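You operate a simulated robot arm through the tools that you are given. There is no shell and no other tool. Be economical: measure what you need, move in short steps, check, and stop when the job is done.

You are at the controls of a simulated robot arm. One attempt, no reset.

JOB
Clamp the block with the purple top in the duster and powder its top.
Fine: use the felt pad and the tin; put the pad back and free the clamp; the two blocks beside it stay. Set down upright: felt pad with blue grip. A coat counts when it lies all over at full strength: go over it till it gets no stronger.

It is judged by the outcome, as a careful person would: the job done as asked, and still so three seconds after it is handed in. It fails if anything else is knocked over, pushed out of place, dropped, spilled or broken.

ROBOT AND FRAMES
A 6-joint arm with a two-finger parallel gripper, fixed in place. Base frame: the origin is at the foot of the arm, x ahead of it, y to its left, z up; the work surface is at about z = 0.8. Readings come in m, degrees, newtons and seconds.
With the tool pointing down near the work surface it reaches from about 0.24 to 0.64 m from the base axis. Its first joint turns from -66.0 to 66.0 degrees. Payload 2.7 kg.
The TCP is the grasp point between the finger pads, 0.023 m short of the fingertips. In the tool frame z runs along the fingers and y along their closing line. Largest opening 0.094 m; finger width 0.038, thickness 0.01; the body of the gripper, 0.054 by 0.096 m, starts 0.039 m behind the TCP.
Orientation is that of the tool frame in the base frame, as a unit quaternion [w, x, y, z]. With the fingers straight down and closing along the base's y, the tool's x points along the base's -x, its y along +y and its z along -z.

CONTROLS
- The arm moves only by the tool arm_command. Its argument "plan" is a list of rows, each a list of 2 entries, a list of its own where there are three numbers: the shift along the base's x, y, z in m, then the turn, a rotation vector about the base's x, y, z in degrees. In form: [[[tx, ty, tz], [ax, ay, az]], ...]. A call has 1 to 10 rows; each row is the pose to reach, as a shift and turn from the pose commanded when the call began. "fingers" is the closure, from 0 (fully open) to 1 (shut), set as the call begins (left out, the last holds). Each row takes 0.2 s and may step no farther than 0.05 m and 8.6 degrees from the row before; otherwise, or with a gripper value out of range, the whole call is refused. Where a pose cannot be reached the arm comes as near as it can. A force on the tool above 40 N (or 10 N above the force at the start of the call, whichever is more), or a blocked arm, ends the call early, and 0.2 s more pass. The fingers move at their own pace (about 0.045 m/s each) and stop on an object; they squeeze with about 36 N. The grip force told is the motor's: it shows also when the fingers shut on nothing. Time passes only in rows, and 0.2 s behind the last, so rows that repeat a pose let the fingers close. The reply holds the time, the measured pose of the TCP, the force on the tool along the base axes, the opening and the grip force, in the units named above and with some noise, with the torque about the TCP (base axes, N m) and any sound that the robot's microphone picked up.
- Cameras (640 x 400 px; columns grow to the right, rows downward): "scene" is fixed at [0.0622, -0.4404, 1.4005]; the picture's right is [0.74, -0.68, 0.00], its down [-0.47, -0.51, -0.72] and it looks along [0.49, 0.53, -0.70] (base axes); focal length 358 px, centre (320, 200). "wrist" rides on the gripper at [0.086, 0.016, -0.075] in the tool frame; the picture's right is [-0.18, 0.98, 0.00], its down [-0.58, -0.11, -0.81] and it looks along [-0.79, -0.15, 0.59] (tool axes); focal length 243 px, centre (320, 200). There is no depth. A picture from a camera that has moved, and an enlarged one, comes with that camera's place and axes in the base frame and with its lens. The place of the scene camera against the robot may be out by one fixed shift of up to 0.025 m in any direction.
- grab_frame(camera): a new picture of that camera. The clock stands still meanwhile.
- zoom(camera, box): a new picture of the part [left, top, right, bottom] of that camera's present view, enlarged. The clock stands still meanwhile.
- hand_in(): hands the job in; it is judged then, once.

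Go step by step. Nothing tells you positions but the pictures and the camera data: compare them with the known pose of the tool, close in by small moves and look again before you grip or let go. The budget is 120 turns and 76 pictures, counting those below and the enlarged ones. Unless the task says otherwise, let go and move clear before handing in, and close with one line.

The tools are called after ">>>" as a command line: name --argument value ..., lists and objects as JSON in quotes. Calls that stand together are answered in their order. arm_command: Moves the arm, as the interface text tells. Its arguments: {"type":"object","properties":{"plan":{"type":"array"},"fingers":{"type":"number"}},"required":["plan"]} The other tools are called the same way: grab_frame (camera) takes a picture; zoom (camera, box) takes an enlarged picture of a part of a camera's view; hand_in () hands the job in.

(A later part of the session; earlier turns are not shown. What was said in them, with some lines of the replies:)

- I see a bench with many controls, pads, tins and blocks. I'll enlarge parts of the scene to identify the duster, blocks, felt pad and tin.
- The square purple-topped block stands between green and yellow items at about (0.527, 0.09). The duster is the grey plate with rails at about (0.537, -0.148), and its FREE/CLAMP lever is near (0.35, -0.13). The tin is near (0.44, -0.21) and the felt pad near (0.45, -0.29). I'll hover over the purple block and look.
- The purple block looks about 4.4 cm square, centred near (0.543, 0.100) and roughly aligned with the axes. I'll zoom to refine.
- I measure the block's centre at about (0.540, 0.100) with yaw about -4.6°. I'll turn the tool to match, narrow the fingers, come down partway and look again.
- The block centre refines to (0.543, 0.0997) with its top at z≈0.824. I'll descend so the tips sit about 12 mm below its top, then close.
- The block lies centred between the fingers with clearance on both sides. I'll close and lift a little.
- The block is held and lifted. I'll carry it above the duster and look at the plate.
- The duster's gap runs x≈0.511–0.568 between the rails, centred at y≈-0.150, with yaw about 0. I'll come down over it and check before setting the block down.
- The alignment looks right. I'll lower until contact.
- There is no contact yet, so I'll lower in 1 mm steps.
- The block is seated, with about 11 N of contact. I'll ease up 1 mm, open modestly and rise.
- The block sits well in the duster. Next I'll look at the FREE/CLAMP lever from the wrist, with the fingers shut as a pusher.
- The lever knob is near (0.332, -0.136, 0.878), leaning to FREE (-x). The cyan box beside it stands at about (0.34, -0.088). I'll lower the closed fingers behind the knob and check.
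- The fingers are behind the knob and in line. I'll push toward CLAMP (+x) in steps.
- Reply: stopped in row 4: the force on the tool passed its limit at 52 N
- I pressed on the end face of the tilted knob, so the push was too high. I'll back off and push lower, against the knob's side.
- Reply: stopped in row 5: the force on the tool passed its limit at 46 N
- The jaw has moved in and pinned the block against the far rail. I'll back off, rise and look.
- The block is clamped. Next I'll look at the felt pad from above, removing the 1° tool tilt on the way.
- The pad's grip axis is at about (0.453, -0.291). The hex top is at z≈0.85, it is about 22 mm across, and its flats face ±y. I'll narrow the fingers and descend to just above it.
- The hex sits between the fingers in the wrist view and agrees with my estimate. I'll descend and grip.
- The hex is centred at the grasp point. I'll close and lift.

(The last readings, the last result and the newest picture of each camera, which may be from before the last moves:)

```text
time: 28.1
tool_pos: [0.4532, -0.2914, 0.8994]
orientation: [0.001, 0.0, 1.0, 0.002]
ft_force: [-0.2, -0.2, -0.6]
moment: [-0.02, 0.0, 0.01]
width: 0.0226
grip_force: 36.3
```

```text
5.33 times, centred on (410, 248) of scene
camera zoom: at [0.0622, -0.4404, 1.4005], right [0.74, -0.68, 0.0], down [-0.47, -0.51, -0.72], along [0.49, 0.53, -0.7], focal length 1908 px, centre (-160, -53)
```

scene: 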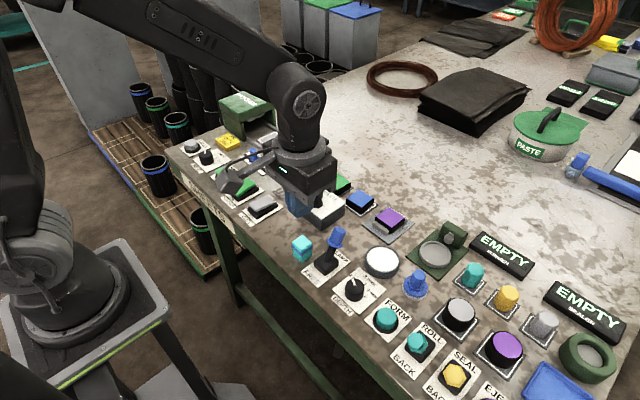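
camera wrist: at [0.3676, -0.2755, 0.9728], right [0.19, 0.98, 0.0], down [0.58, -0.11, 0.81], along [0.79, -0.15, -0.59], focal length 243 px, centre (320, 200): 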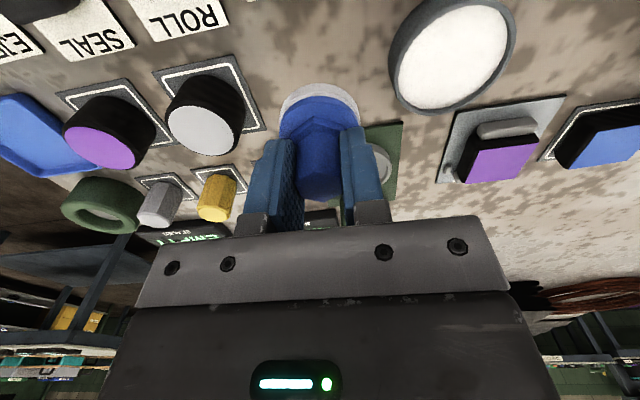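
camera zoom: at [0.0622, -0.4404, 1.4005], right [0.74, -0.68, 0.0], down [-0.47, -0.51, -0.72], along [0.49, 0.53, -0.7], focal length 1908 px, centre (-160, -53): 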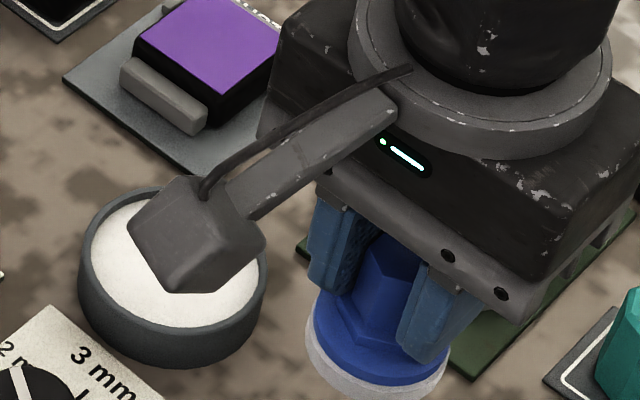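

The pad is held. The tin's centre is about (0.445, -0.212), with an inner diameter of about 64 mm against the 45 mm pad. I'll move over it and check.

>>> arm_command --plan '[[[-0.002, 0.02, 0.01], [0, 0, 0]], [[-0.004, 0.05, 0.01], [0, 0, 0]], [[-0.007, 0.079, 0.005], [0, 0, 0]], [[-0.007, 0.079, -0.01], [0, 0, 0]], [[-0.007, 0.079, -0.01], [0, 0, 0]]]'

>>> grab_frame --camera "wrist"

>>> zoom --camera "scene" --box '[330, 200, 450, 275]'

```text
time: 29.3
tool_pos: [0.4465, -0.2119, 0.8884]
orientation: [0.001, 0.001, 1.0, 0.001]
ft_force: [-0.2, 0.4, -0.8]
moment: [-0.04, 0.03, -0.01]
width: 0.0226
grip_force: 36.5
```

```text
32 pictures are left
camera wrist: at [0.3605, -0.1957, 0.9625], right [0.19, 0.98, 0.0], down [0.58, -0.11, 0.81], along [0.79, -0.15, -0.59], focal length 243 px, centre (320, 200)
```

wrist: 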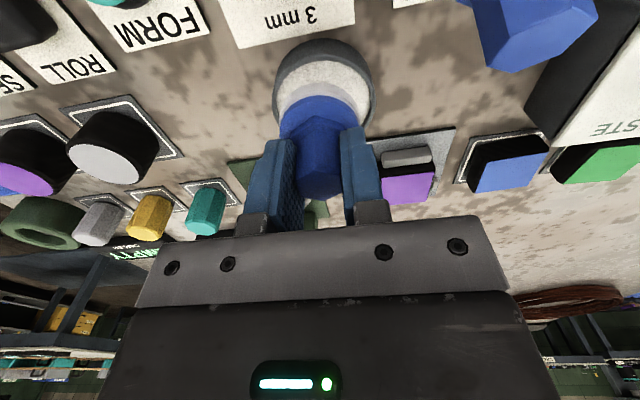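

```text
5.33 times, centred on (390, 238) of scene
camera zoom: at [0.0622, -0.4404, 1.4005], right [0.74, -0.68, 0.0], down [-0.47, -0.51, -0.72], along [0.49, 0.53, -0.7], focal length 1908 px, centre (-53, 0)
```

zoom: 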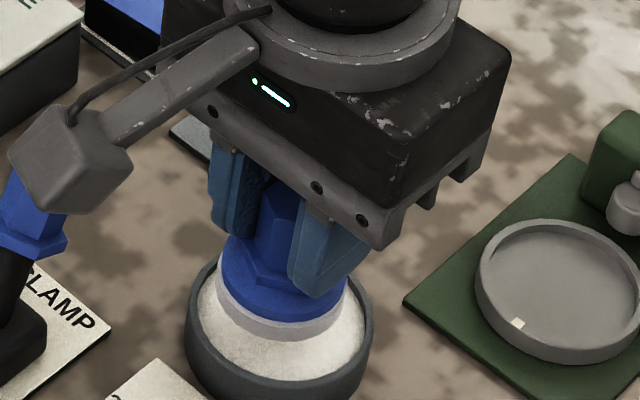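

>>> zoom --camera "wrist" --box '[260, 20, 388, 100]'

```text
5.00 times, centred on (324, 60) of wrist
camera zoom: at [0.3605, -0.1957, 0.9625], right [0.19, 0.98, 0.0], down [0.58, -0.11, 0.81], along [0.79, -0.15, -0.59], focal length 1213 px, centre (300, 900)
```

zoom: 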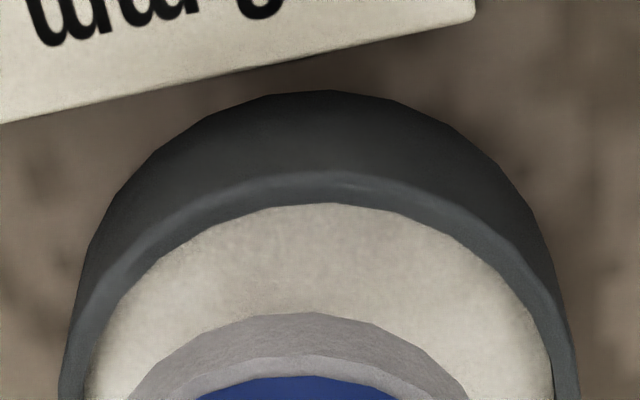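

Close measurement puts the tin's centre at x≈0.453, so I need to go about 7 mm further out. I'll shift, then lower toward the powder.

>>> arm_command --plan '[[[0.004, 0, 0], [0, 0, 0]], [[0.007, 0, -0.008], [0, 0, 0]], [[0.007, 0, -0.012], [0, 0, 0]], [[0.007, 0, -0.012], [0, 0, 0]]]'

>>> zoom --camera "wrist" --box '[240, 20, 400, 120]'

>>> zoom --camera "scene" --box '[330, 210, 450, 285]'

```text
time: 30.3
tool_pos: [0.4529, -0.2116, 0.876]
orientation: [0.001, 0.001, 1.0, 0.001]
ft_force: [0.3, -1.0, -0.2]
moment: [0.02, -0.03, 0.02]
width: 0.0226
grip_force: 35.7
```

```text
4.00 times, centred on (320, 70) of wrist
camera zoom: at [0.3672, -0.196, 0.9505], right [0.19, 0.98, 0.0], down [0.58, -0.11, 0.81], along [0.79, -0.15, -0.59], focal length 970 px, centre (320, 720)
```

zoom: 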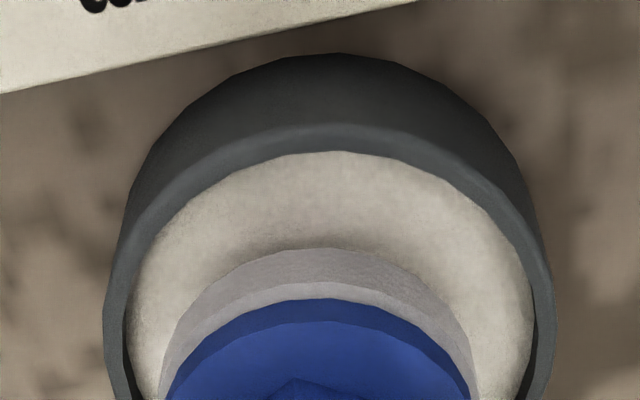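

```text
5.33 times, centred on (390, 248) of scene
camera zoom: at [0.0622, -0.4404, 1.4005], right [0.74, -0.68, 0.0], down [-0.47, -0.51, -0.72], along [0.49, 0.53, -0.7], focal length 1908 px, centre (-53, -53)
```

zoom: 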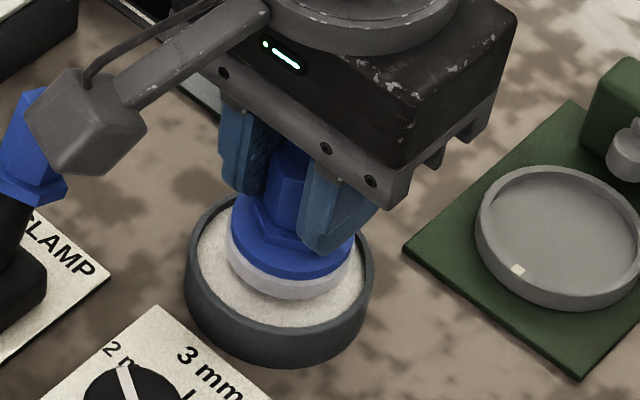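

The pad needs a ~2 mm nudge toward -x and +y to centre it. Then I'll lower until I feel the powder.

>>> arm_command --plan '[[[-0.002, 0.002, 0], [0, 0, 0]], [[-0.002, 0.002, -0.004], [0, 0, 0]], [[-0.002, 0.002, -0.007], [0, 0, 0]], [[-0.002, 0.002, -0.009], [0, 0, 0]], [[-0.002, 0.002, -0.011], [0, 0, 0]]]'

>>> zoom --camera "scene" --box '[330, 210, 450, 285]'

```text
time: 31.5
tool_pos: [0.45, -0.2109, 0.867]
orientation: [0.001, 0.0, 1.0, 0.0]
ft_force: [-6.1, -0.6, 20.2]
moment: [-0.29, 0.43, -0.06]
width: 0.0224
grip_force: 35.6
```

```text
5.33 times, centred on (390, 248) of scene
camera zoom: at [0.0618, -0.4402, 1.4005], right [0.74, -0.68, 0.0], down [-0.47, -0.51, -0.72], along [0.49, 0.53, -0.7], focal length 1908 px, centre (-53, -53)
```

zoom: 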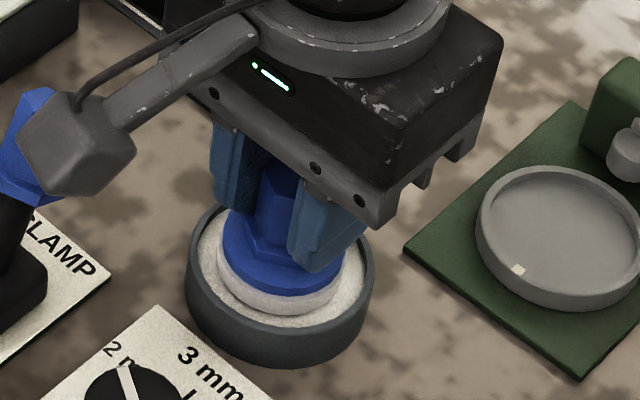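

The pad is pressed in the powder at about 20 N. I'll lift straight up and carry it over the clamped block.

>>> arm_command --plan '[[[0, 0, 0.01], [0, 0, 0]], [[0, 0, 0.035], [0, 0, 0]], [[0, 0, 0.06], [0, 0, 0]], [[0.03, 0.02, 0.06], [0, 0, 0]], [[0.065, 0.04, 0.06], [0, 0, 0]], [[0.0955, 0.06, 0.06], [0, 0, 0]], [[0.0955, 0.06, 0.035], [0, 0, 0]], [[0.0955, 0.06, 0.025], [0, 0, 0]], [[0.0955, 0.06, 0.025], [0, 0, 0]]]'

>>> grab_frame --camera "wrist"

>>> zoom --camera "scene" --box '[330, 180, 450, 255]'

```text
time: 33.5
tool_pos: [0.5462, -0.1492, 0.8902]
orientation: [0.0, 0.001, 1.0, 0.001]
ft_force: [0.1, -1.1, -0.2]
moment: [0.01, 0.0, -0.01]
width: 0.0227
grip_force: 36.1
```

```text
26 pictures are left
camera wrist: at [0.4602, -0.1341, 0.9642], right [0.19, 0.98, 0.0], down [0.58, -0.11, 0.81], along [0.79, -0.15, -0.59], focal length 243 px, centre (320, 200)
```

wrist: 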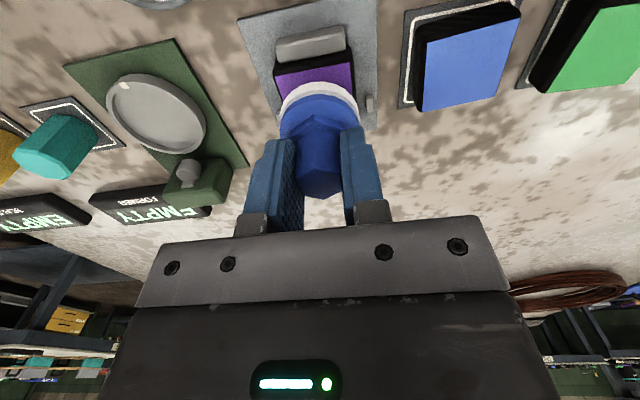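

```text
5.33 times, centred on (390, 218) of scene
camera zoom: at [0.0622, -0.4404, 1.4005], right [0.74, -0.68, 0.0], down [-0.47, -0.51, -0.72], along [0.49, 0.53, -0.7], focal length 1908 px, centre (-53, 107)
```

zoom: 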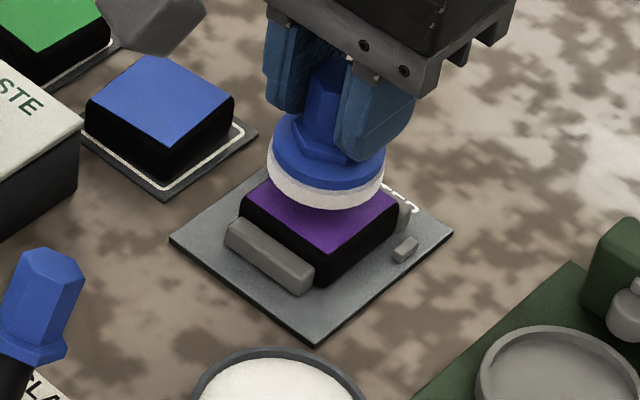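

The pad is centred over the block. I'll lower to contact.

>>> arm_command --plan '[[[-0.001, 0, -0.006], [0, 0, 0]], [[-0.001, 0, -0.01], [0, 0, 0]], [[-0.001, 0, -0.013], [0, 0, 0]], [[-0.001, 0, -0.014], [0, 0, 0]], [[-0.001, 0, -0.015], [0, 0, 0]]]'

```text
time: 34.7
tool_pos: [0.5453, -0.1499, 0.8751]
orientation: [0.001, 0.001, 1.0, 0.001]
ft_force: [-0.1, 1.0, -0.6]
moment: [-0.02, 0.01, 0.02]
width: 0.0224
grip_force: 36.4
```

>>> arm_command --plan '[[[0, 0, -0.001], [0, 0, 0]], [[0, 0, -0.002], [0, 0, 0]], [[0, 0, -0.002], [0, 0, 0]]]'

```text
time: 35.5
tool_pos: [0.545, -0.1494, 0.8744]
orientation: [0.002, 0.0, 1.0, 0.001]
ft_force: [-0.3, -0.9, 7.0]
moment: [-0.17, 0.07, -0.01]
width: 0.0223
grip_force: 35.6
```

Contact is gentle at 7 N. I'll sweep the pad over the whole top in a raster.

>>> arm_command --plan '[[[-0.006, -0.006, 0], [0, 0, 0]], [[-0.012, -0.012, 0], [0, 0, 0]], [[-0.012, 0, 0], [0, 0, 0]], [[-0.012, 0.012, 0], [0, 0, 0]], [[0, 0.012, 0], [0, 0, 0]], [[0.012, 0.012, 0], [0, 0, 0]], [[0.012, 0, 0], [0, 0, 0]], [[0.012, -0.012, 0], [0, 0, 0]], [[0, -0.012, 0], [0, 0, 0]], [[0, 0, 0], [0, 0, 0]]]'

>>> arm_command --plan '[[[0, 0, 0.02], [0, 0, 0]], [[0.01, 0, 0.06], [0, 0, 0]], [[0.02, 0, 0.1], [0, 0, 0]], [[-0.02, 0, 0.13], [0, 0, 0]], [[-0.03, 0, 0.13], [0, 0, 0]]]'

>>> zoom --camera "wrist" --box '[240, 0, 400, 100]'

>>> zoom --camera "scene" --box '[330, 180, 450, 255]'

```text
time: 37.7
tool_pos: [0.5451, -0.1511, 0.8734]
orientation: [0.0, 0.002, 1.0, 0.001]
ft_force: [-1.6, -4.4, 4.6]
moment: [-0.25, -0.02, -0.07]
width: 0.0223
grip_force: 35.7
```

```text
time: 38.9
tool_pos: [0.5149, -0.1505, 1.0041]
orientation: [0.002, 0.001, 1.0, 0.002]
ft_force: [-0.1, 0.1, -0.4]
moment: [0.0, -0.03, 0.04]
width: 0.0225
grip_force: 35.8
```

```text
4.00 times, centred on (320, 50) of wrist
camera zoom: at [0.4293, -0.1345, 1.0782], right [0.19, 0.98, 0.0], down [0.58, -0.11, 0.81], along [0.79, -0.15, -0.59], focal length 970 px, centre (320, 800)
```

zoom: 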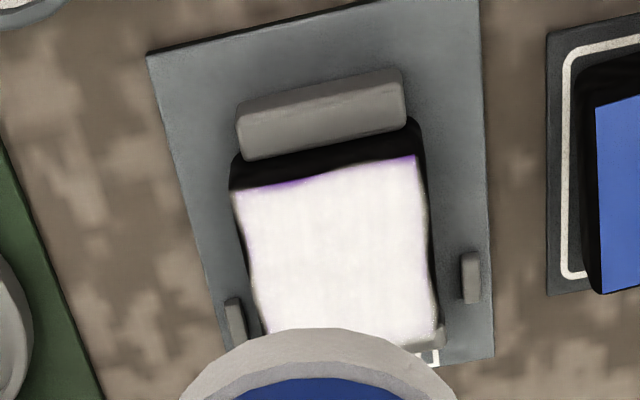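

```text
5.33 times, centred on (390, 218) of scene
camera zoom: at [0.0622, -0.4404, 1.4005], right [0.74, -0.68, 0.0], down [-0.47, -0.51, -0.72], along [0.49, 0.53, -0.7], focal length 1908 px, centre (-53, 107)
```

zoom: 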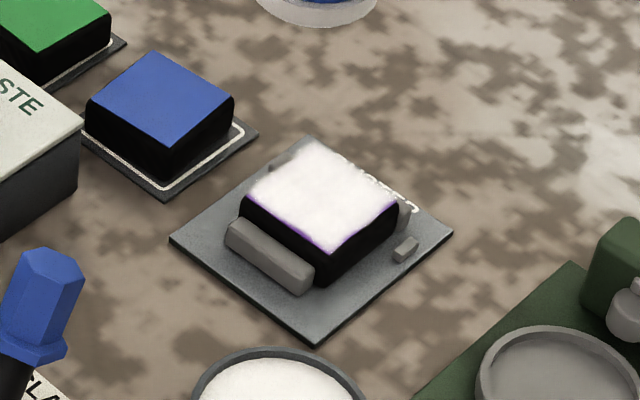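

The top is almost fully coated, with a thin purple sliver left along the near (-x) edge. I'll recharge the pad and go over it again with more reach toward -x.

>>> arm_command --plan '[[[-0.03, -0.03, -0.02], [0, 0, 0]], [[-0.0645, -0.06, -0.05], [0, 0, 0]], [[-0.0645, -0.06, -0.09], [0, 0, 0]], [[-0.0645, -0.06, -0.115], [0, 0, 0]], [[-0.0645, -0.06, -0.127], [0, 0, 0]], [[-0.0645, -0.06, -0.133], [0, 0, 0]], [[-0.0645, -0.06, -0.136], [0, 0, 0]], [[-0.0645, -0.06, -0.138], [0, 0, 0]]]'

>>> arm_command --plan '[[[0, 0, 0.01], [0, 0, 0]], [[0, 0, 0.035], [0, 0, 0]], [[0, 0, 0.06], [0, 0, 0]], [[0.03, 0.02, 0.06], [0, 0, 0]], [[0.065, 0.04, 0.06], [0, 0, 0]], [[0.0945, 0.06, 0.06], [0, 0, 0]], [[0.0945, 0.06, 0.035], [0, 0, 0]], [[0.0945, 0.06, 0.015], [0, 0, 0]], [[0.0945, 0.06, 0.009], [0, 0, 0]], [[0.0945, 0.06, 0.0075], [0, 0, 0]]]'

```text
refused: row 2 steps farther than a row can; nothing moved
```

```text
time: 41.1
tool_pos: [0.6092, -0.0899, 1.0118]
orientation: [0.002, 0.001, 1.0, 0.001]
ft_force: [-0.8, 0.4, 0.4]
moment: [0.0, -0.01, 0.01]
width: 0.0221
grip_force: 36.3
```

The first call was refused over its step size, so the second ran in free air high above the bench and touched nothing. I'll go back to the tin with properly sized steps.

>>> arm_command --plan '[[[-0.035, -0.025, 0], [0, 0, 0]], [[-0.07, -0.05, 0], [0, 0, 0]], [[-0.105, -0.08, 0], [0, 0, 0]], [[-0.135, -0.1, -0.01], [0, 0, 0]], [[-0.159, -0.12, -0.03], [0, 0, 0]], [[-0.159, -0.12, -0.07], [0, 0, 0]], [[-0.159, -0.12, -0.11], [0, 0, 0]], [[-0.159, -0.12, -0.122], [0, 0, 0]], [[-0.159, -0.12, -0.122], [0, 0, 0]]]'

>>> zoom --camera "wrist" --box '[240, 20, 400, 120]'

```text
time: 43.1
tool_pos: [0.451, -0.2123, 0.8878]
orientation: [0.001, 0.002, 1.0, 0.002]
ft_force: [-0.3, 0.0, -0.9]
moment: [0.0, 0.01, 0.03]
width: 0.0225
grip_force: 36.3
```

```text
4.00 times, centred on (320, 70) of wrist
camera zoom: at [0.3649, -0.1948, 0.9631], right [0.19, 0.98, 0.0], down [0.58, -0.11, 0.81], along [0.79, -0.15, -0.59], focal length 970 px, centre (320, 720)
```

zoom: 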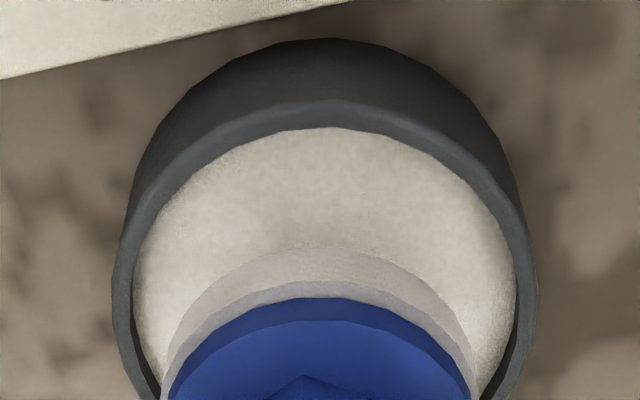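

Same place as before, centred in the tin. I'll dip, then lift back over the block in a separate call.

>>> arm_command --plan '[[[0, 0, -0.01], [0, 0, 0]], [[0, 0, -0.017], [0, 0, 0]], [[0, 0, -0.021], [0, 0, 0]], [[0, 0, -0.0235], [0, 0, 0]], [[0, 0, -0.0235], [0, 0, 0]]]'

```text
time: 44.3
tool_pos: [0.4515, -0.211, 0.8676]
orientation: [0.002, 0.001, 1.0, 0.0]
ft_force: [-4.9, 3.9, 26.1]
moment: [0.4, 0.24, 0.09]
width: 0.0226
grip_force: 35.6
```

>>> arm_command --plan '[[[0, 0, 0.01], [0, 0, 0]], [[0, 0, 0.035], [0, 0, 0]], [[0, 0, 0.06], [0, 0, 0]], [[0.03, 0.02, 0.06], [0, 0, 0]], [[0.065, 0.04, 0.06], [0, 0, 0]], [[0.0945, 0.06, 0.06], [0, 0, 0]], [[0.0945, 0.06, 0.035], [0, 0, 0]], [[0.0945, 0.06, 0.015], [0, 0, 0]], [[0.0945, 0.06, 0.0095], [0, 0, 0]], [[0.0945, 0.06, 0.008], [0, 0, 0]]]'

```text
time: 46.5
tool_pos: [0.5448, -0.15, 0.8746]
orientation: [0.002, 0.001, 1.0, 0.0]
ft_force: [-4.5, 2.9, 10.2]
moment: [0.18, 0.21, 0.07]
width: 0.0226
grip_force: 36.0
```

In contact at 10 N. I'll sweep again, reaching further toward the near edge.

>>> arm_command --plan '[[[-0.008, -0.006, 0], [0, 0, 0]], [[-0.016, -0.014, 0], [0, 0, 0]], [[-0.018, 0, 0], [0, 0, 0]], [[-0.016, 0.014, 0], [0, 0, 0]], [[-0.016, 0, 0], [0, 0, 0]], [[0, 0.014, 0], [0, 0, 0]], [[0.012, 0.012, 0], [0, 0, 0]], [[0.012, -0.012, 0], [0, 0, 0]], [[0, -0.013, 0], [0, 0, 0]], [[0, 0, 0], [0, 0, 0]]]'

>>> arm_command --plan '[[[0, 0, 0.02], [0, 0, 0]], [[0, 0, 0.06], [0, 0, 0]], [[0, 0, 0.1], [0, 0, 0]], [[-0.03, 0, 0.13], [0, 0, 0]], [[-0.05, 0, 0.13], [0, 0, 0]], [[-0.05, 0, 0.13], [0, 0, 0]]]'

>>> zoom --camera "wrist" --box '[240, 0, 400, 100]'

>>> zoom --camera "scene" --box '[355, 190, 435, 240]'

```text
time: 48.7
tool_pos: [0.5434, -0.1508, 0.8729]
orientation: [0.001, 0.002, 1.0, 0.001]
ft_force: [-0.7, -4.6, 4.6]
moment: [-0.23, -0.1, -0.04]
width: 0.0221
grip_force: 36.1
```

```text
time: 50.1
tool_pos: [0.4955, -0.1506, 1.0031]
orientation: [0.001, 0.0, 1.0, 0.0]
ft_force: [-0.1, -0.7, 0.2]
moment: [0.02, 0.0, 0.01]
width: 0.0216
grip_force: 36.4
```

```text
4.00 times, centred on (320, 50) of wrist
camera zoom: at [0.4092, -0.1343, 1.0778], right [0.19, 0.98, 0.0], down [0.58, -0.11, 0.81], along [0.79, -0.15, -0.59], focal length 970 px, centre (320, 800)
```

zoom: 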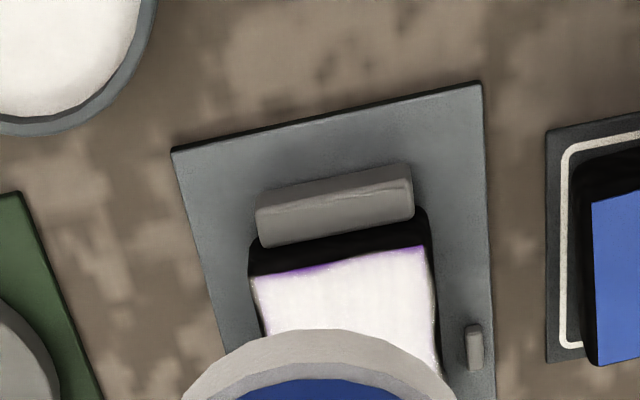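

```text
8.00 times, centred on (395, 215) of scene
camera zoom: at [0.0622, -0.4404, 1.4005], right [0.74, -0.68, 0.0], down [-0.47, -0.51, -0.72], along [0.49, 0.53, -0.7], focal length 2862 px, centre (-280, 80)
```

zoom: 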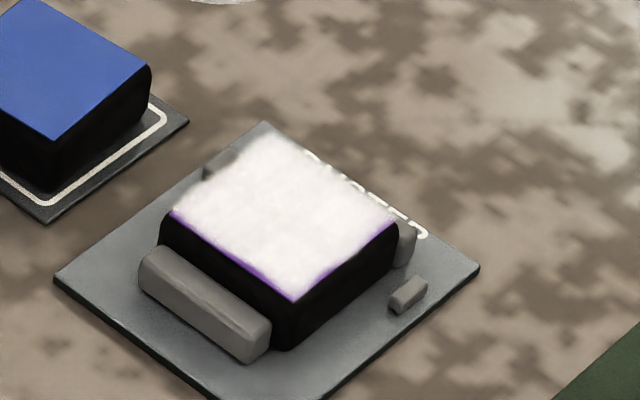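

A faint sliver remains along the near edge. I'll recharge and this time touch down first over the near edge, then work from there.

>>> arm_command --plan '[[[-0.022, -0.03, 0], [0, 0, 0]], [[-0.0445, -0.06, -0.02], [0, 0, 0]], [[-0.0445, -0.06, -0.06], [0, 0, 0]], [[-0.0445, -0.06, -0.1], [0, 0, 0]], [[-0.0445, -0.06, -0.12], [0, 0, 0]], [[-0.0445, -0.06, -0.13], [0, 0, 0]], [[-0.0445, -0.06, -0.135], [0, 0, 0]], [[-0.0445, -0.06, -0.138], [0, 0, 0]], [[-0.0445, -0.06, -0.138], [0, 0, 0]]]'

```text
time: 52.1
tool_pos: [0.4521, -0.2112, 0.868]
orientation: [0.003, 0.0, 1.0, 0.0]
ft_force: [-6.9, 3.7, 32.2]
moment: [0.03, 0.2, 0.17]
width: 0.0216
grip_force: 35.5
```

>>> arm_command --plan '[[[0, 0, 0.01], [0, 0, 0]], [[0, 0, 0.035], [0, 0, 0]], [[0, 0, 0.06], [0, 0, 0]], [[0.03, 0.02, 0.06], [0, 0, 0]], [[0.055, 0.04, 0.06], [0, 0, 0]], [[0.0785, 0.056, 0.06], [0, 0, 0]], [[0.0785, 0.056, 0.035], [0, 0, 0]], [[0.0785, 0.056, 0.015], [0, 0, 0]], [[0.0785, 0.056, 0.0095], [0, 0, 0]], [[0.0785, 0.056, 0.0075], [0, 0, 0]]]'

>>> arm_command --plan '[[[0, -0.01, 0], [0, 0, 0]], [[0, 0, 0], [0, 0, 0]], [[0, 0.014, 0], [0, 0, 0]], [[-0.004, 0.004, 0], [0, 0, 0]], [[-0.004, -0.01, 0], [0, 0, 0]], [[0.004, 0, 0], [0, 0, 0]], [[0.018, 0.018, 0], [0, 0, 0]], [[0.03, 0.008, 0], [0, 0, 0]], [[0.02, -0.01, 0], [0, 0, 0]], [[0.012, 0.004, 0], [0, 0, 0]]]'

>>> arm_command --plan '[[[0, 0, 0.02], [0, 0, 0]], [[0, 0, 0.06], [0, 0, 0]], [[0, 0, 0.1], [0, 0, 0]], [[-0.03, 0, 0.13], [0, 0, 0]], [[-0.05, 0, 0.13], [0, 0, 0]], [[-0.05, 0, 0.13], [0, 0, 0]]]'

>>> zoom --camera "scene" --box '[355, 190, 435, 240]'

>>> zoom --camera "wrist" --box '[280, 30, 376, 90]'

```text
time: 54.3
tool_pos: [0.5297, -0.1536, 0.8749]
orientation: [0.002, 0.001, 1.0, 0.001]
ft_force: [-7.7, 3.2, 15.7]
moment: [0.12, 0.24, 0.03]
width: 0.0211
grip_force: 36.2
```

```text
time: 56.5
tool_pos: [0.5418, -0.1517, 0.8731]
orientation: [0.003, 0.002, 1.0, 0.0]
ft_force: [3.5, -7.9, 9.9]
moment: [-0.41, -0.37, -0.09]
width: 0.0212
grip_force: 36.0
```

```text
time: 57.9
tool_pos: [0.4896, -0.1497, 1.0033]
orientation: [0.001, 0.0, 1.0, 0.001]
ft_force: [0.1, -0.7, -0.3]
moment: [-0.01, -0.02, 0.01]
width: 0.0211
grip_force: 36.0
```

```text
8.00 times, centred on (395, 215) of scene
camera zoom: at [0.0622, -0.4404, 1.4005], right [0.74, -0.68, 0.0], down [-0.47, -0.51, -0.72], along [0.49, 0.53, -0.7], focal length 2862 px, centre (-280, 80)
```

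zoom: 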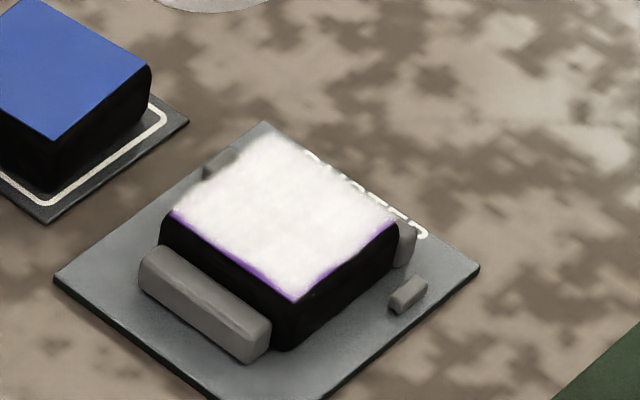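

```text
6.67 times, centred on (328, 60) of wrist
camera zoom: at [0.4051, -0.1343, 1.0764], right [0.19, 0.98, 0.0], down [0.58, -0.11, 0.81], along [0.79, -0.15, -0.59], focal length 1618 px, centre (267, 1133)
```

zoom: 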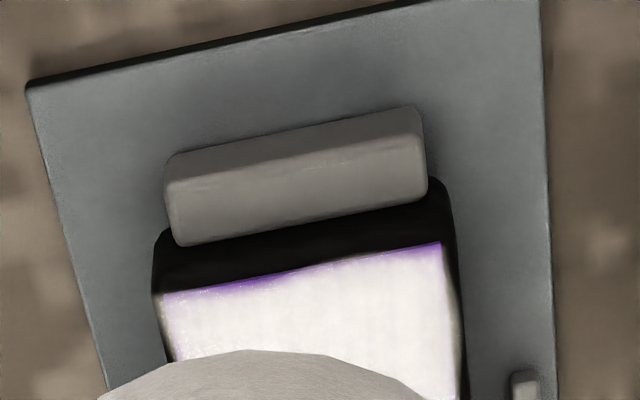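

Nothing changed between the last two passes, so the coat is at full strength. The hairline at the edge is just the rim of the powder layer. Now I'll take the pad back to its spot and check it before setting it down.

>>> arm_command --plan '[[[-0.01, -0.04, 0], [0, 0, 0]], [[-0.02, -0.08, 0], [0, 0, 0]], [[-0.03, -0.12, 0], [0, 0, 0]], [[-0.0385, -0.141, -0.02], [0, 0, 0]], [[-0.0385, -0.141, -0.06], [0, 0, 0]], [[-0.0385, -0.141, -0.1], [0, 0, 0]], [[-0.0385, -0.141, -0.125], [0, 0, 0]], [[-0.0385, -0.141, -0.125], [0, 0, 0]]]'

>>> grab_frame --camera "wrist"

>>> zoom --camera "scene" --box '[350, 230, 470, 305]'

```text
time: 59.7
tool_pos: [0.4527, -0.2914, 0.8764]
orientation: [0.001, 0.001, 1.0, 0.001]
ft_force: [-0.5, -0.2, -1.0]
moment: [-0.01, 0.03, -0.02]
width: 0.0211
grip_force: 35.9
```

```text
17 pictures are left
camera wrist: at [0.3677, -0.2757, 0.9511], right [0.19, 0.98, 0.0], down [0.58, -0.11, 0.81], along [0.79, -0.15, -0.59], focal length 243 px, centre (320, 200)
```

wrist: 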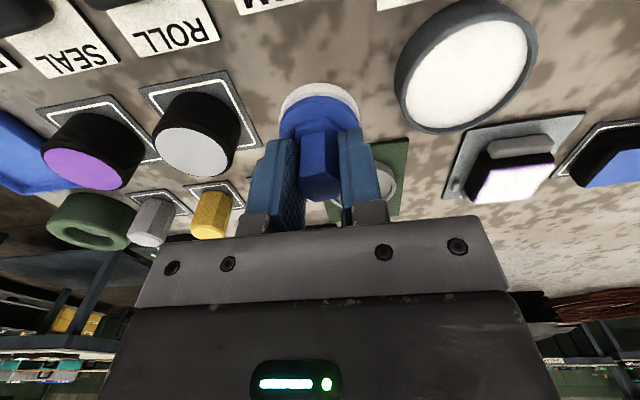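

```text
5.33 times, centred on (410, 268) of scene
camera zoom: at [0.0622, -0.4404, 1.4005], right [0.74, -0.68, 0.0], down [-0.47, -0.51, -0.72], along [0.49, 0.53, -0.7], focal length 1908 px, centre (-160, -160)
```

zoom: 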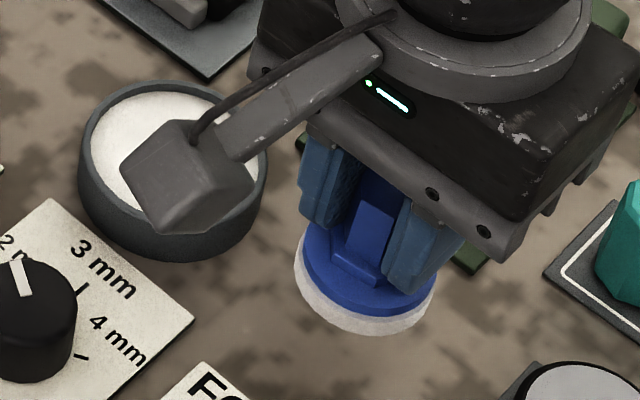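

The pad is upright in the grip and directly over its spot. I'll lower to contact.

>>> arm_command --plan '[[[0, 0, -0.012], [0, 0, 0]], [[0, 0, -0.022], [0, 0, 0]], [[0, 0, -0.026], [0, 0, 0]], [[0, 0, -0.028], [0, 0, 0]], [[0, 0, -0.029], [0, 0, 0]]]'

```text
time: 60.9
tool_pos: [0.454, -0.292, 0.8496]
orientation: [0.001, 0.001, 1.0, 0.001]
ft_force: [-1.5, -0.6, 3.2]
moment: [-0.01, -0.07, -0.01]
width: 0.0213
grip_force: 36.0
```

Light contact at 3 N, so the pad is seated. I'll open narrowly to stay clear of the tin, then rise.

>>> arm_command --plan '[[[0, 0, 0], [0, 0, 0]], [[0, 0, 0], [0, 0, 0]], [[0, 0, 0], [0, 0, 0]]]' --fingers 0.52

>>> arm_command --plan '[[[0, 0, 0.02], [0, 0, 0]], [[0, 0, 0.05], [0, 0, 0]], [[0, 0, 0.09], [0, 0, 0]], [[0, 0, 0.13], [0, 0, 0]], [[-0.02, 0, 0.15], [0, 0, 0]], [[-0.02, 0, 0.15], [0, 0, 0]]]'

>>> grab_frame --camera "scene"

>>> zoom --camera "scene" --box '[290, 200, 450, 300]'

```text
time: 61.7
tool_pos: [0.4541, -0.2903, 0.8492]
orientation: [0.001, 0.001, 1.0, 0.0]
ft_force: [0.7, -0.2, 0.6]
moment: [-0.02, 0.03, -0.01]
width: 0.0451
grip_force: 0.0
```

```text
time: 63.1
tool_pos: [0.432, -0.2907, 0.9994]
orientation: [0.001, 0.001, 1.0, 0.001]
ft_force: [0.3, 0.1, -0.1]
moment: [0.03, 0.0, 0.0]
width: 0.0454
grip_force: 0.0
```

```text
15 pictures are left
```

scene: 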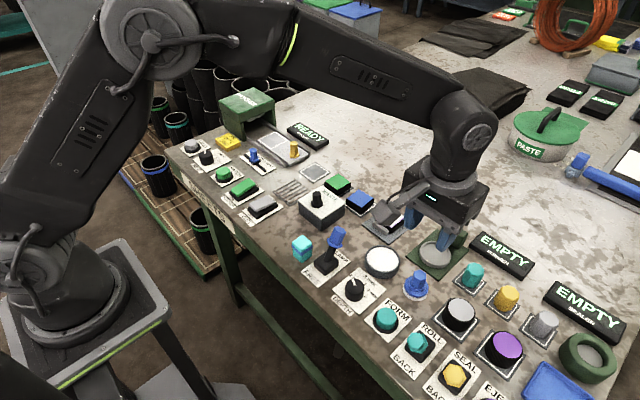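

```text
4.00 times, centred on (370, 250) of scene
camera zoom: at [0.0622, -0.4404, 1.4005], right [0.74, -0.68, 0.0], down [-0.47, -0.51, -0.72], along [0.49, 0.53, -0.7], focal length 1431 px, centre (120, 0)
```

zoom: 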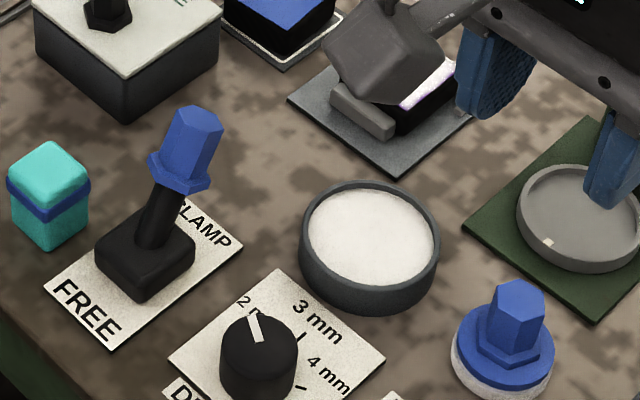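

The pad stands upright where it was. Now I'll free the clamp by lowering the closed fingers on the +x side of the lever, checking as I go.

>>> arm_command --plan '[[[0.0035, 0.04, 0], [0, 0, 0]], [[0.0035, 0.08, 0], [0, 0, 0]], [[0.0035, 0.12, 0], [0, 0, 0]], [[0.0035, 0.153, 0], [0, 0, 0]], [[0.0035, 0.153, -0.035], [0, 0, 0]], [[0.0035, 0.153, -0.07], [0, 0, 0]], [[0.0035, 0.153, -0.09], [0, 0, 0]], [[0.0035, 0.153, -0.09], [0, 0, 0]]]' --fingers 1.0

>>> zoom --camera "scene" --box '[270, 180, 430, 280]'

>>> grab_frame --camera "wrist"

```text
time: 64.9
tool_pos: [0.4353, -0.1365, 0.9098]
orientation: [0.001, 0.001, 1.0, 0.002]
ft_force: [0.1, -0.5, 0.6]
moment: [0.01, -0.03, 0.0]
width: 0.0
grip_force: 36.0
```

```text
4.00 times, centred on (350, 230) of scene
camera zoom: at [0.0622, -0.4404, 1.4005], right [0.74, -0.68, 0.0], down [-0.47, -0.51, -0.72], along [0.49, 0.53, -0.7], focal length 1431 px, centre (200, 80)
```

zoom: 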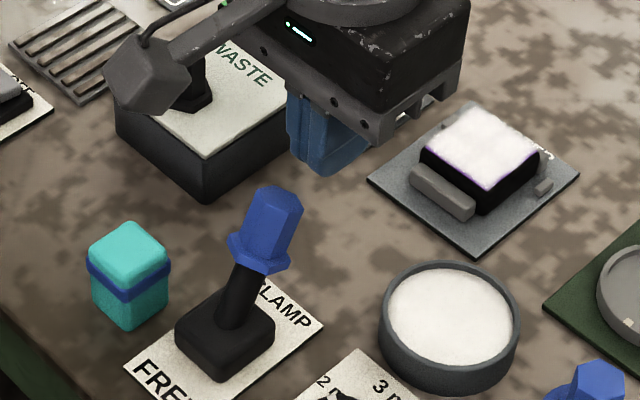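

```text
12 pictures are left
camera wrist: at [0.3508, -0.1213, 0.9834], right [0.19, 0.98, 0.0], down [0.58, -0.11, 0.81], along [0.79, -0.15, -0.59], focal length 243 px, centre (320, 200)
```

wrist: 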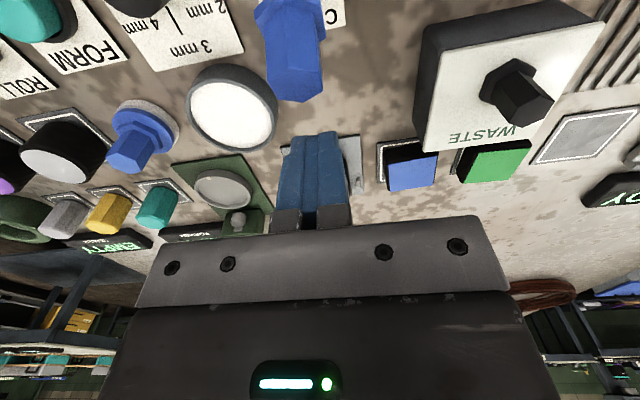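

The knob end sits near (0.397, -0.140, 0.885). I'll give it a bit more room in x, lower to pushing height and look.

>>> arm_command --plan '[[[0.01, -0.0015, 0], [0, 0, 0]], [[0.01, -0.0015, -0.02], [0, 0, 0]], [[0.01, -0.0015, -0.0406], [0, 0, 0]], [[0.01, -0.0015, -0.0406], [0, 0, 0]]]'

>>> zoom --camera "scene" --box '[270, 180, 430, 280]'

```text
time: 65.9
tool_pos: [0.4463, -0.1405, 0.8686]
orientation: [0.001, 0.0, 1.0, 0.001]
ft_force: [0.7, -0.3, -0.6]
moment: [0.0, 0.0, 0.0]
width: 0.0
grip_force: 35.7
```

```text
4.00 times, centred on (350, 230) of scene
camera zoom: at [0.0622, -0.4404, 1.4005], right [0.74, -0.68, 0.0], down [-0.47, -0.51, -0.72], along [0.49, 0.53, -0.7], focal length 1431 px, centre (200, 80)
```

zoom: 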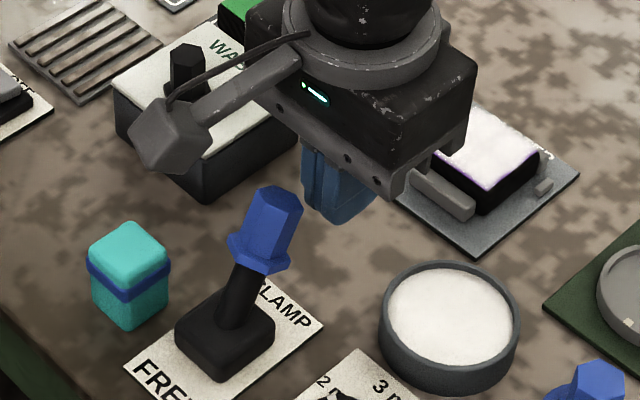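

Clear all round. I'll push toward FREE in steps.

>>> arm_command --plan '[[[-0.015, 0, 0], [0, 0, 0]], [[-0.025, 0, 0], [0, 0, 0]], [[-0.033, 0, 0], [0, 0, 0]], [[-0.04, 0, 0], [0, 0, 0]], [[-0.047, 0, 0], [0, 0, 0]], [[-0.054, 0, 0], [0, 0, 0]], [[-0.06, 0, 0], [0, 0, 0]], [[-0.066, 0, 0], [0, 0, 0]]]'

>>> zoom --camera "scene" --box '[270, 180, 430, 280]'

```text
time: 67.7
tool_pos: [0.3814, -0.1401, 0.8685]
orientation: [0.001, 0.001, 1.0, 0.001]
ft_force: [0.5, 0.1, 0.0]
moment: [0.02, 0.01, -0.01]
width: 0.0001
grip_force: 35.7
```

```text
4.00 times, centred on (350, 230) of scene
camera zoom: at [0.0622, -0.4404, 1.4005], right [0.74, -0.68, 0.0], down [-0.47, -0.51, -0.72], along [0.49, 0.53, -0.7], focal length 1431 px, centre (200, 80)
```

zoom: 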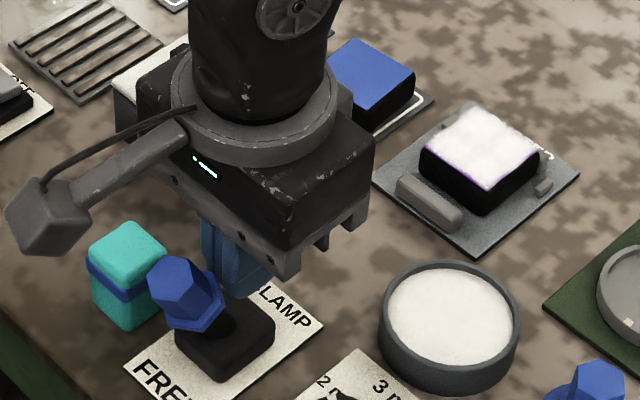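

The lever has snapped to FREE and the jaw has retracted. I'll back away, rise clear and take a final look.

>>> arm_command --plan '[[[0.03, 0, 0], [0, 0, 0]], [[0.05, 0, 0.03], [0, 0, 0]], [[0.05, 0, 0.07], [0, 0, 0]], [[0.05, 0, 0.11], [0, 0, 0]], [[0.03, 0.03, 0.14], [0, 0, 0]], [[0.0, 0.07, 0.16], [0, 0, 0]], [[-0.03, 0.1, 0.18], [0, 0, 0]], [[-0.05, 0.13, 0.2], [0, 0, 0]], [[-0.06, 0.16, 0.22], [0, 0, 0]]]' --fingers 0.5

>>> grab_frame --camera "scene"

>>> zoom --camera "scene" --box '[280, 190, 440, 290]'

```text
refused: row 6 steps farther than a row can; nothing moved
```

```text
9 pictures are left
```

scene: 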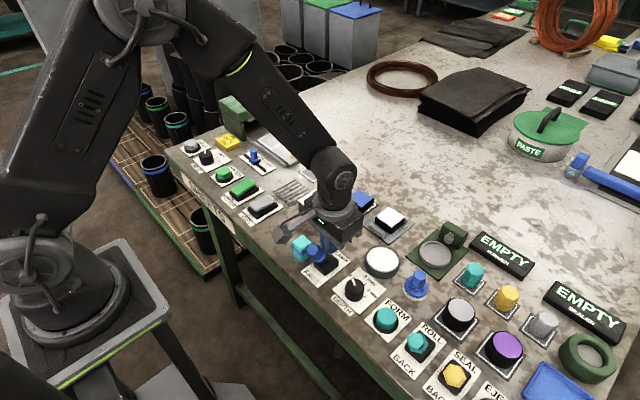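

```text
4.00 times, centred on (360, 240) of scene
camera zoom: at [0.0622, -0.4404, 1.4005], right [0.74, -0.68, 0.0], down [-0.47, -0.51, -0.72], along [0.49, 0.53, -0.7], focal length 1431 px, centre (160, 40)
```

zoom: 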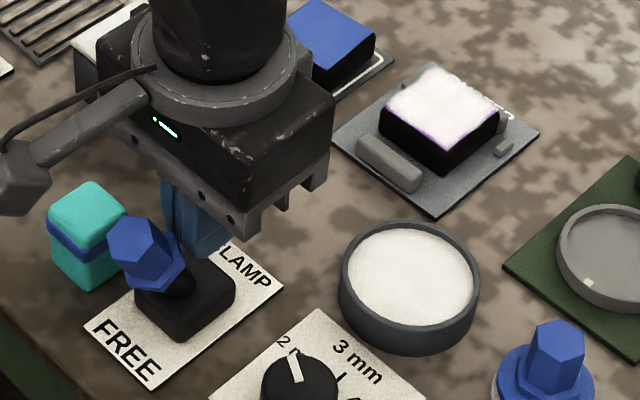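

That retreat was refused over one step's size. I'll repeat it with smaller steps and keep the fingers shut.

>>> arm_command --plan '[[[0.03, 0, 0], [0, 0, 0]], [[0.05, 0, 0.03], [0, 0, 0]], [[0.05, 0, 0.07], [0, 0, 0]], [[0.05, 0, 0.11], [0, 0, 0]], [[0.04, 0.02, 0.14], [0, 0, 0]], [[0.02, 0.05, 0.16], [0, 0, 0]], [[0.0, 0.08, 0.18], [0, 0, 0]], [[-0.02, 0.11, 0.19], [0, 0, 0]], [[-0.04, 0.14, 0.2], [0, 0, 0]]]'

>>> grab_frame --camera "scene"

>>> zoom --camera "scene" --box '[280, 190, 440, 290]'

```text
time: 69.7
tool_pos: [0.3412, 0.0007, 1.0705]
orientation: [0.001, 0.001, 1.0, 0.001]
ft_force: [-0.9, 0.1, 0.3]
moment: [-0.02, -0.01, -0.01]
width: 0.0
grip_force: 36.1
```

```text
7 pictures are left
```

scene: 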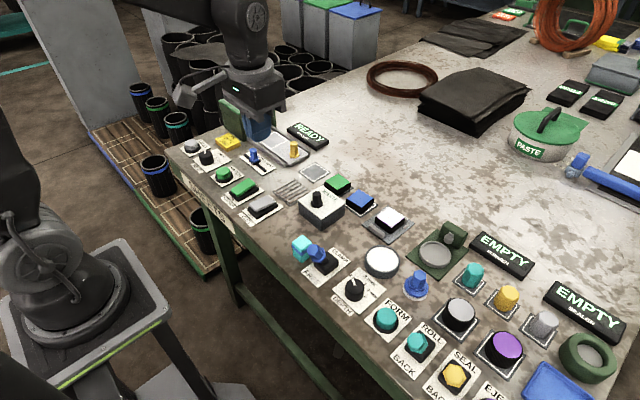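

```text
4.00 times, centred on (360, 240) of scene
camera zoom: at [0.0622, -0.4404, 1.4005], right [0.74, -0.68, 0.0], down [-0.47, -0.51, -0.72], along [0.49, 0.53, -0.7], focal length 1431 px, centre (160, 40)
```

zoom: 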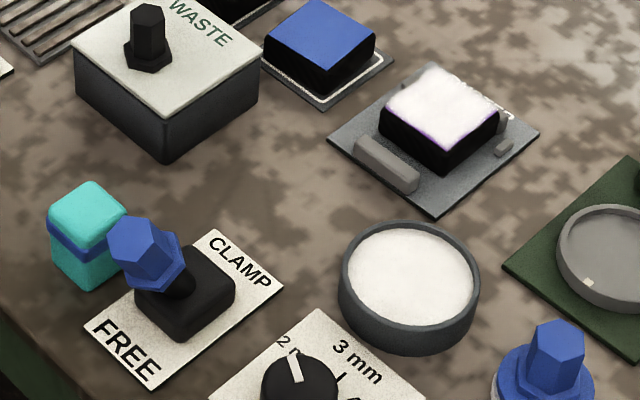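

Everything is in place. Before handing in, I'll check the coat from above, now that the pad no longer blocks the view.

>>> arm_command --plan '[[[0.03, -0.03, 0], [0, 0, 0]], [[0.06, -0.06, 0], [0, 0, 0]], [[0.09, -0.09, 0], [0, 0, 0]], [[0.12, -0.12, -0.02], [0, 0, 0]], [[0.14, -0.15, -0.05], [0, 0, 0]], [[0.15, -0.15, -0.075], [0, 0, 0]], [[0.15, -0.15, -0.075], [0, 0, 0]]]'

>>> zoom --camera "wrist" --box '[272, 20, 368, 80]'

```text
time: 71.3
tool_pos: [0.4905, -0.1496, 0.9931]
orientation: [0.001, 0.001, 1.0, 0.0]
ft_force: [-0.2, 0.9, -0.4]
moment: [0.04, 0.01, 0.0]
width: 0.0
grip_force: 36.1
```

```text
6.67 times, centred on (320, 50) of wrist
camera zoom: at [0.4046, -0.1342, 1.0674], right [0.19, 0.98, 0.0], down [0.58, -0.11, 0.81], along [0.79, -0.15, -0.59], focal length 1618 px, centre (320, 1200)
```

zoom: 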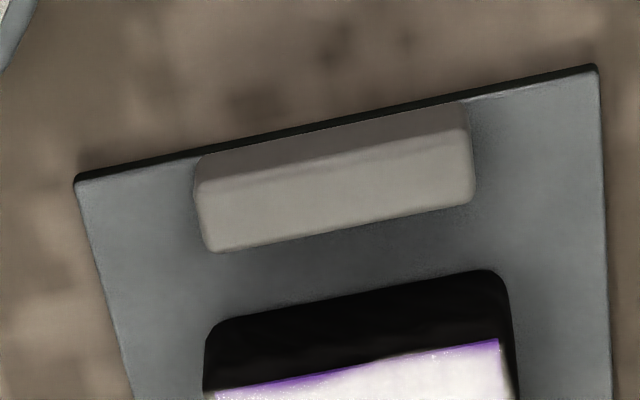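

>>> zoom --camera "wrist" --box '[280, 60, 376, 120]'

```text
6.67 times, centred on (328, 90) of wrist
camera zoom: at [0.4046, -0.1342, 1.0674], right [0.19, 0.98, 0.0], down [0.58, -0.11, 0.81], along [0.79, -0.15, -0.59], focal length 1618 px, centre (267, 933)
```

zoom: 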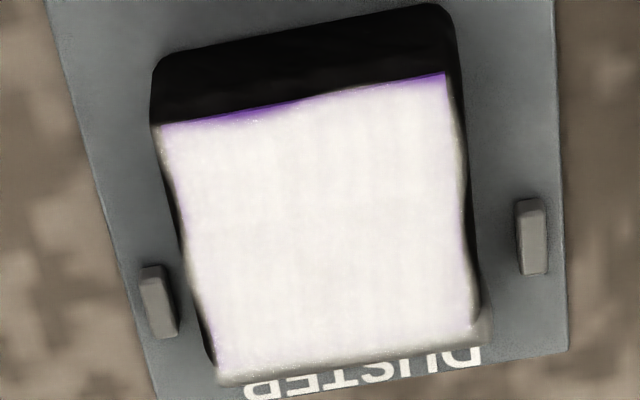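

The coat is uniform white over the whole top and did not change over the last passes. The clamp is free, the pad is upright, the neighbouring blocks are untouched and the arm is clear, so I'm handing in.

>>> hand_in

```text
The job is handed in.
```

The purple-topped block was clamped in the duster and its top powdered white, apart from a hairline of purple at the near edge that didn't change with another recharged pass; the clamp is freed, the felt pad is back upright, and the two blocks beside it were not moved.
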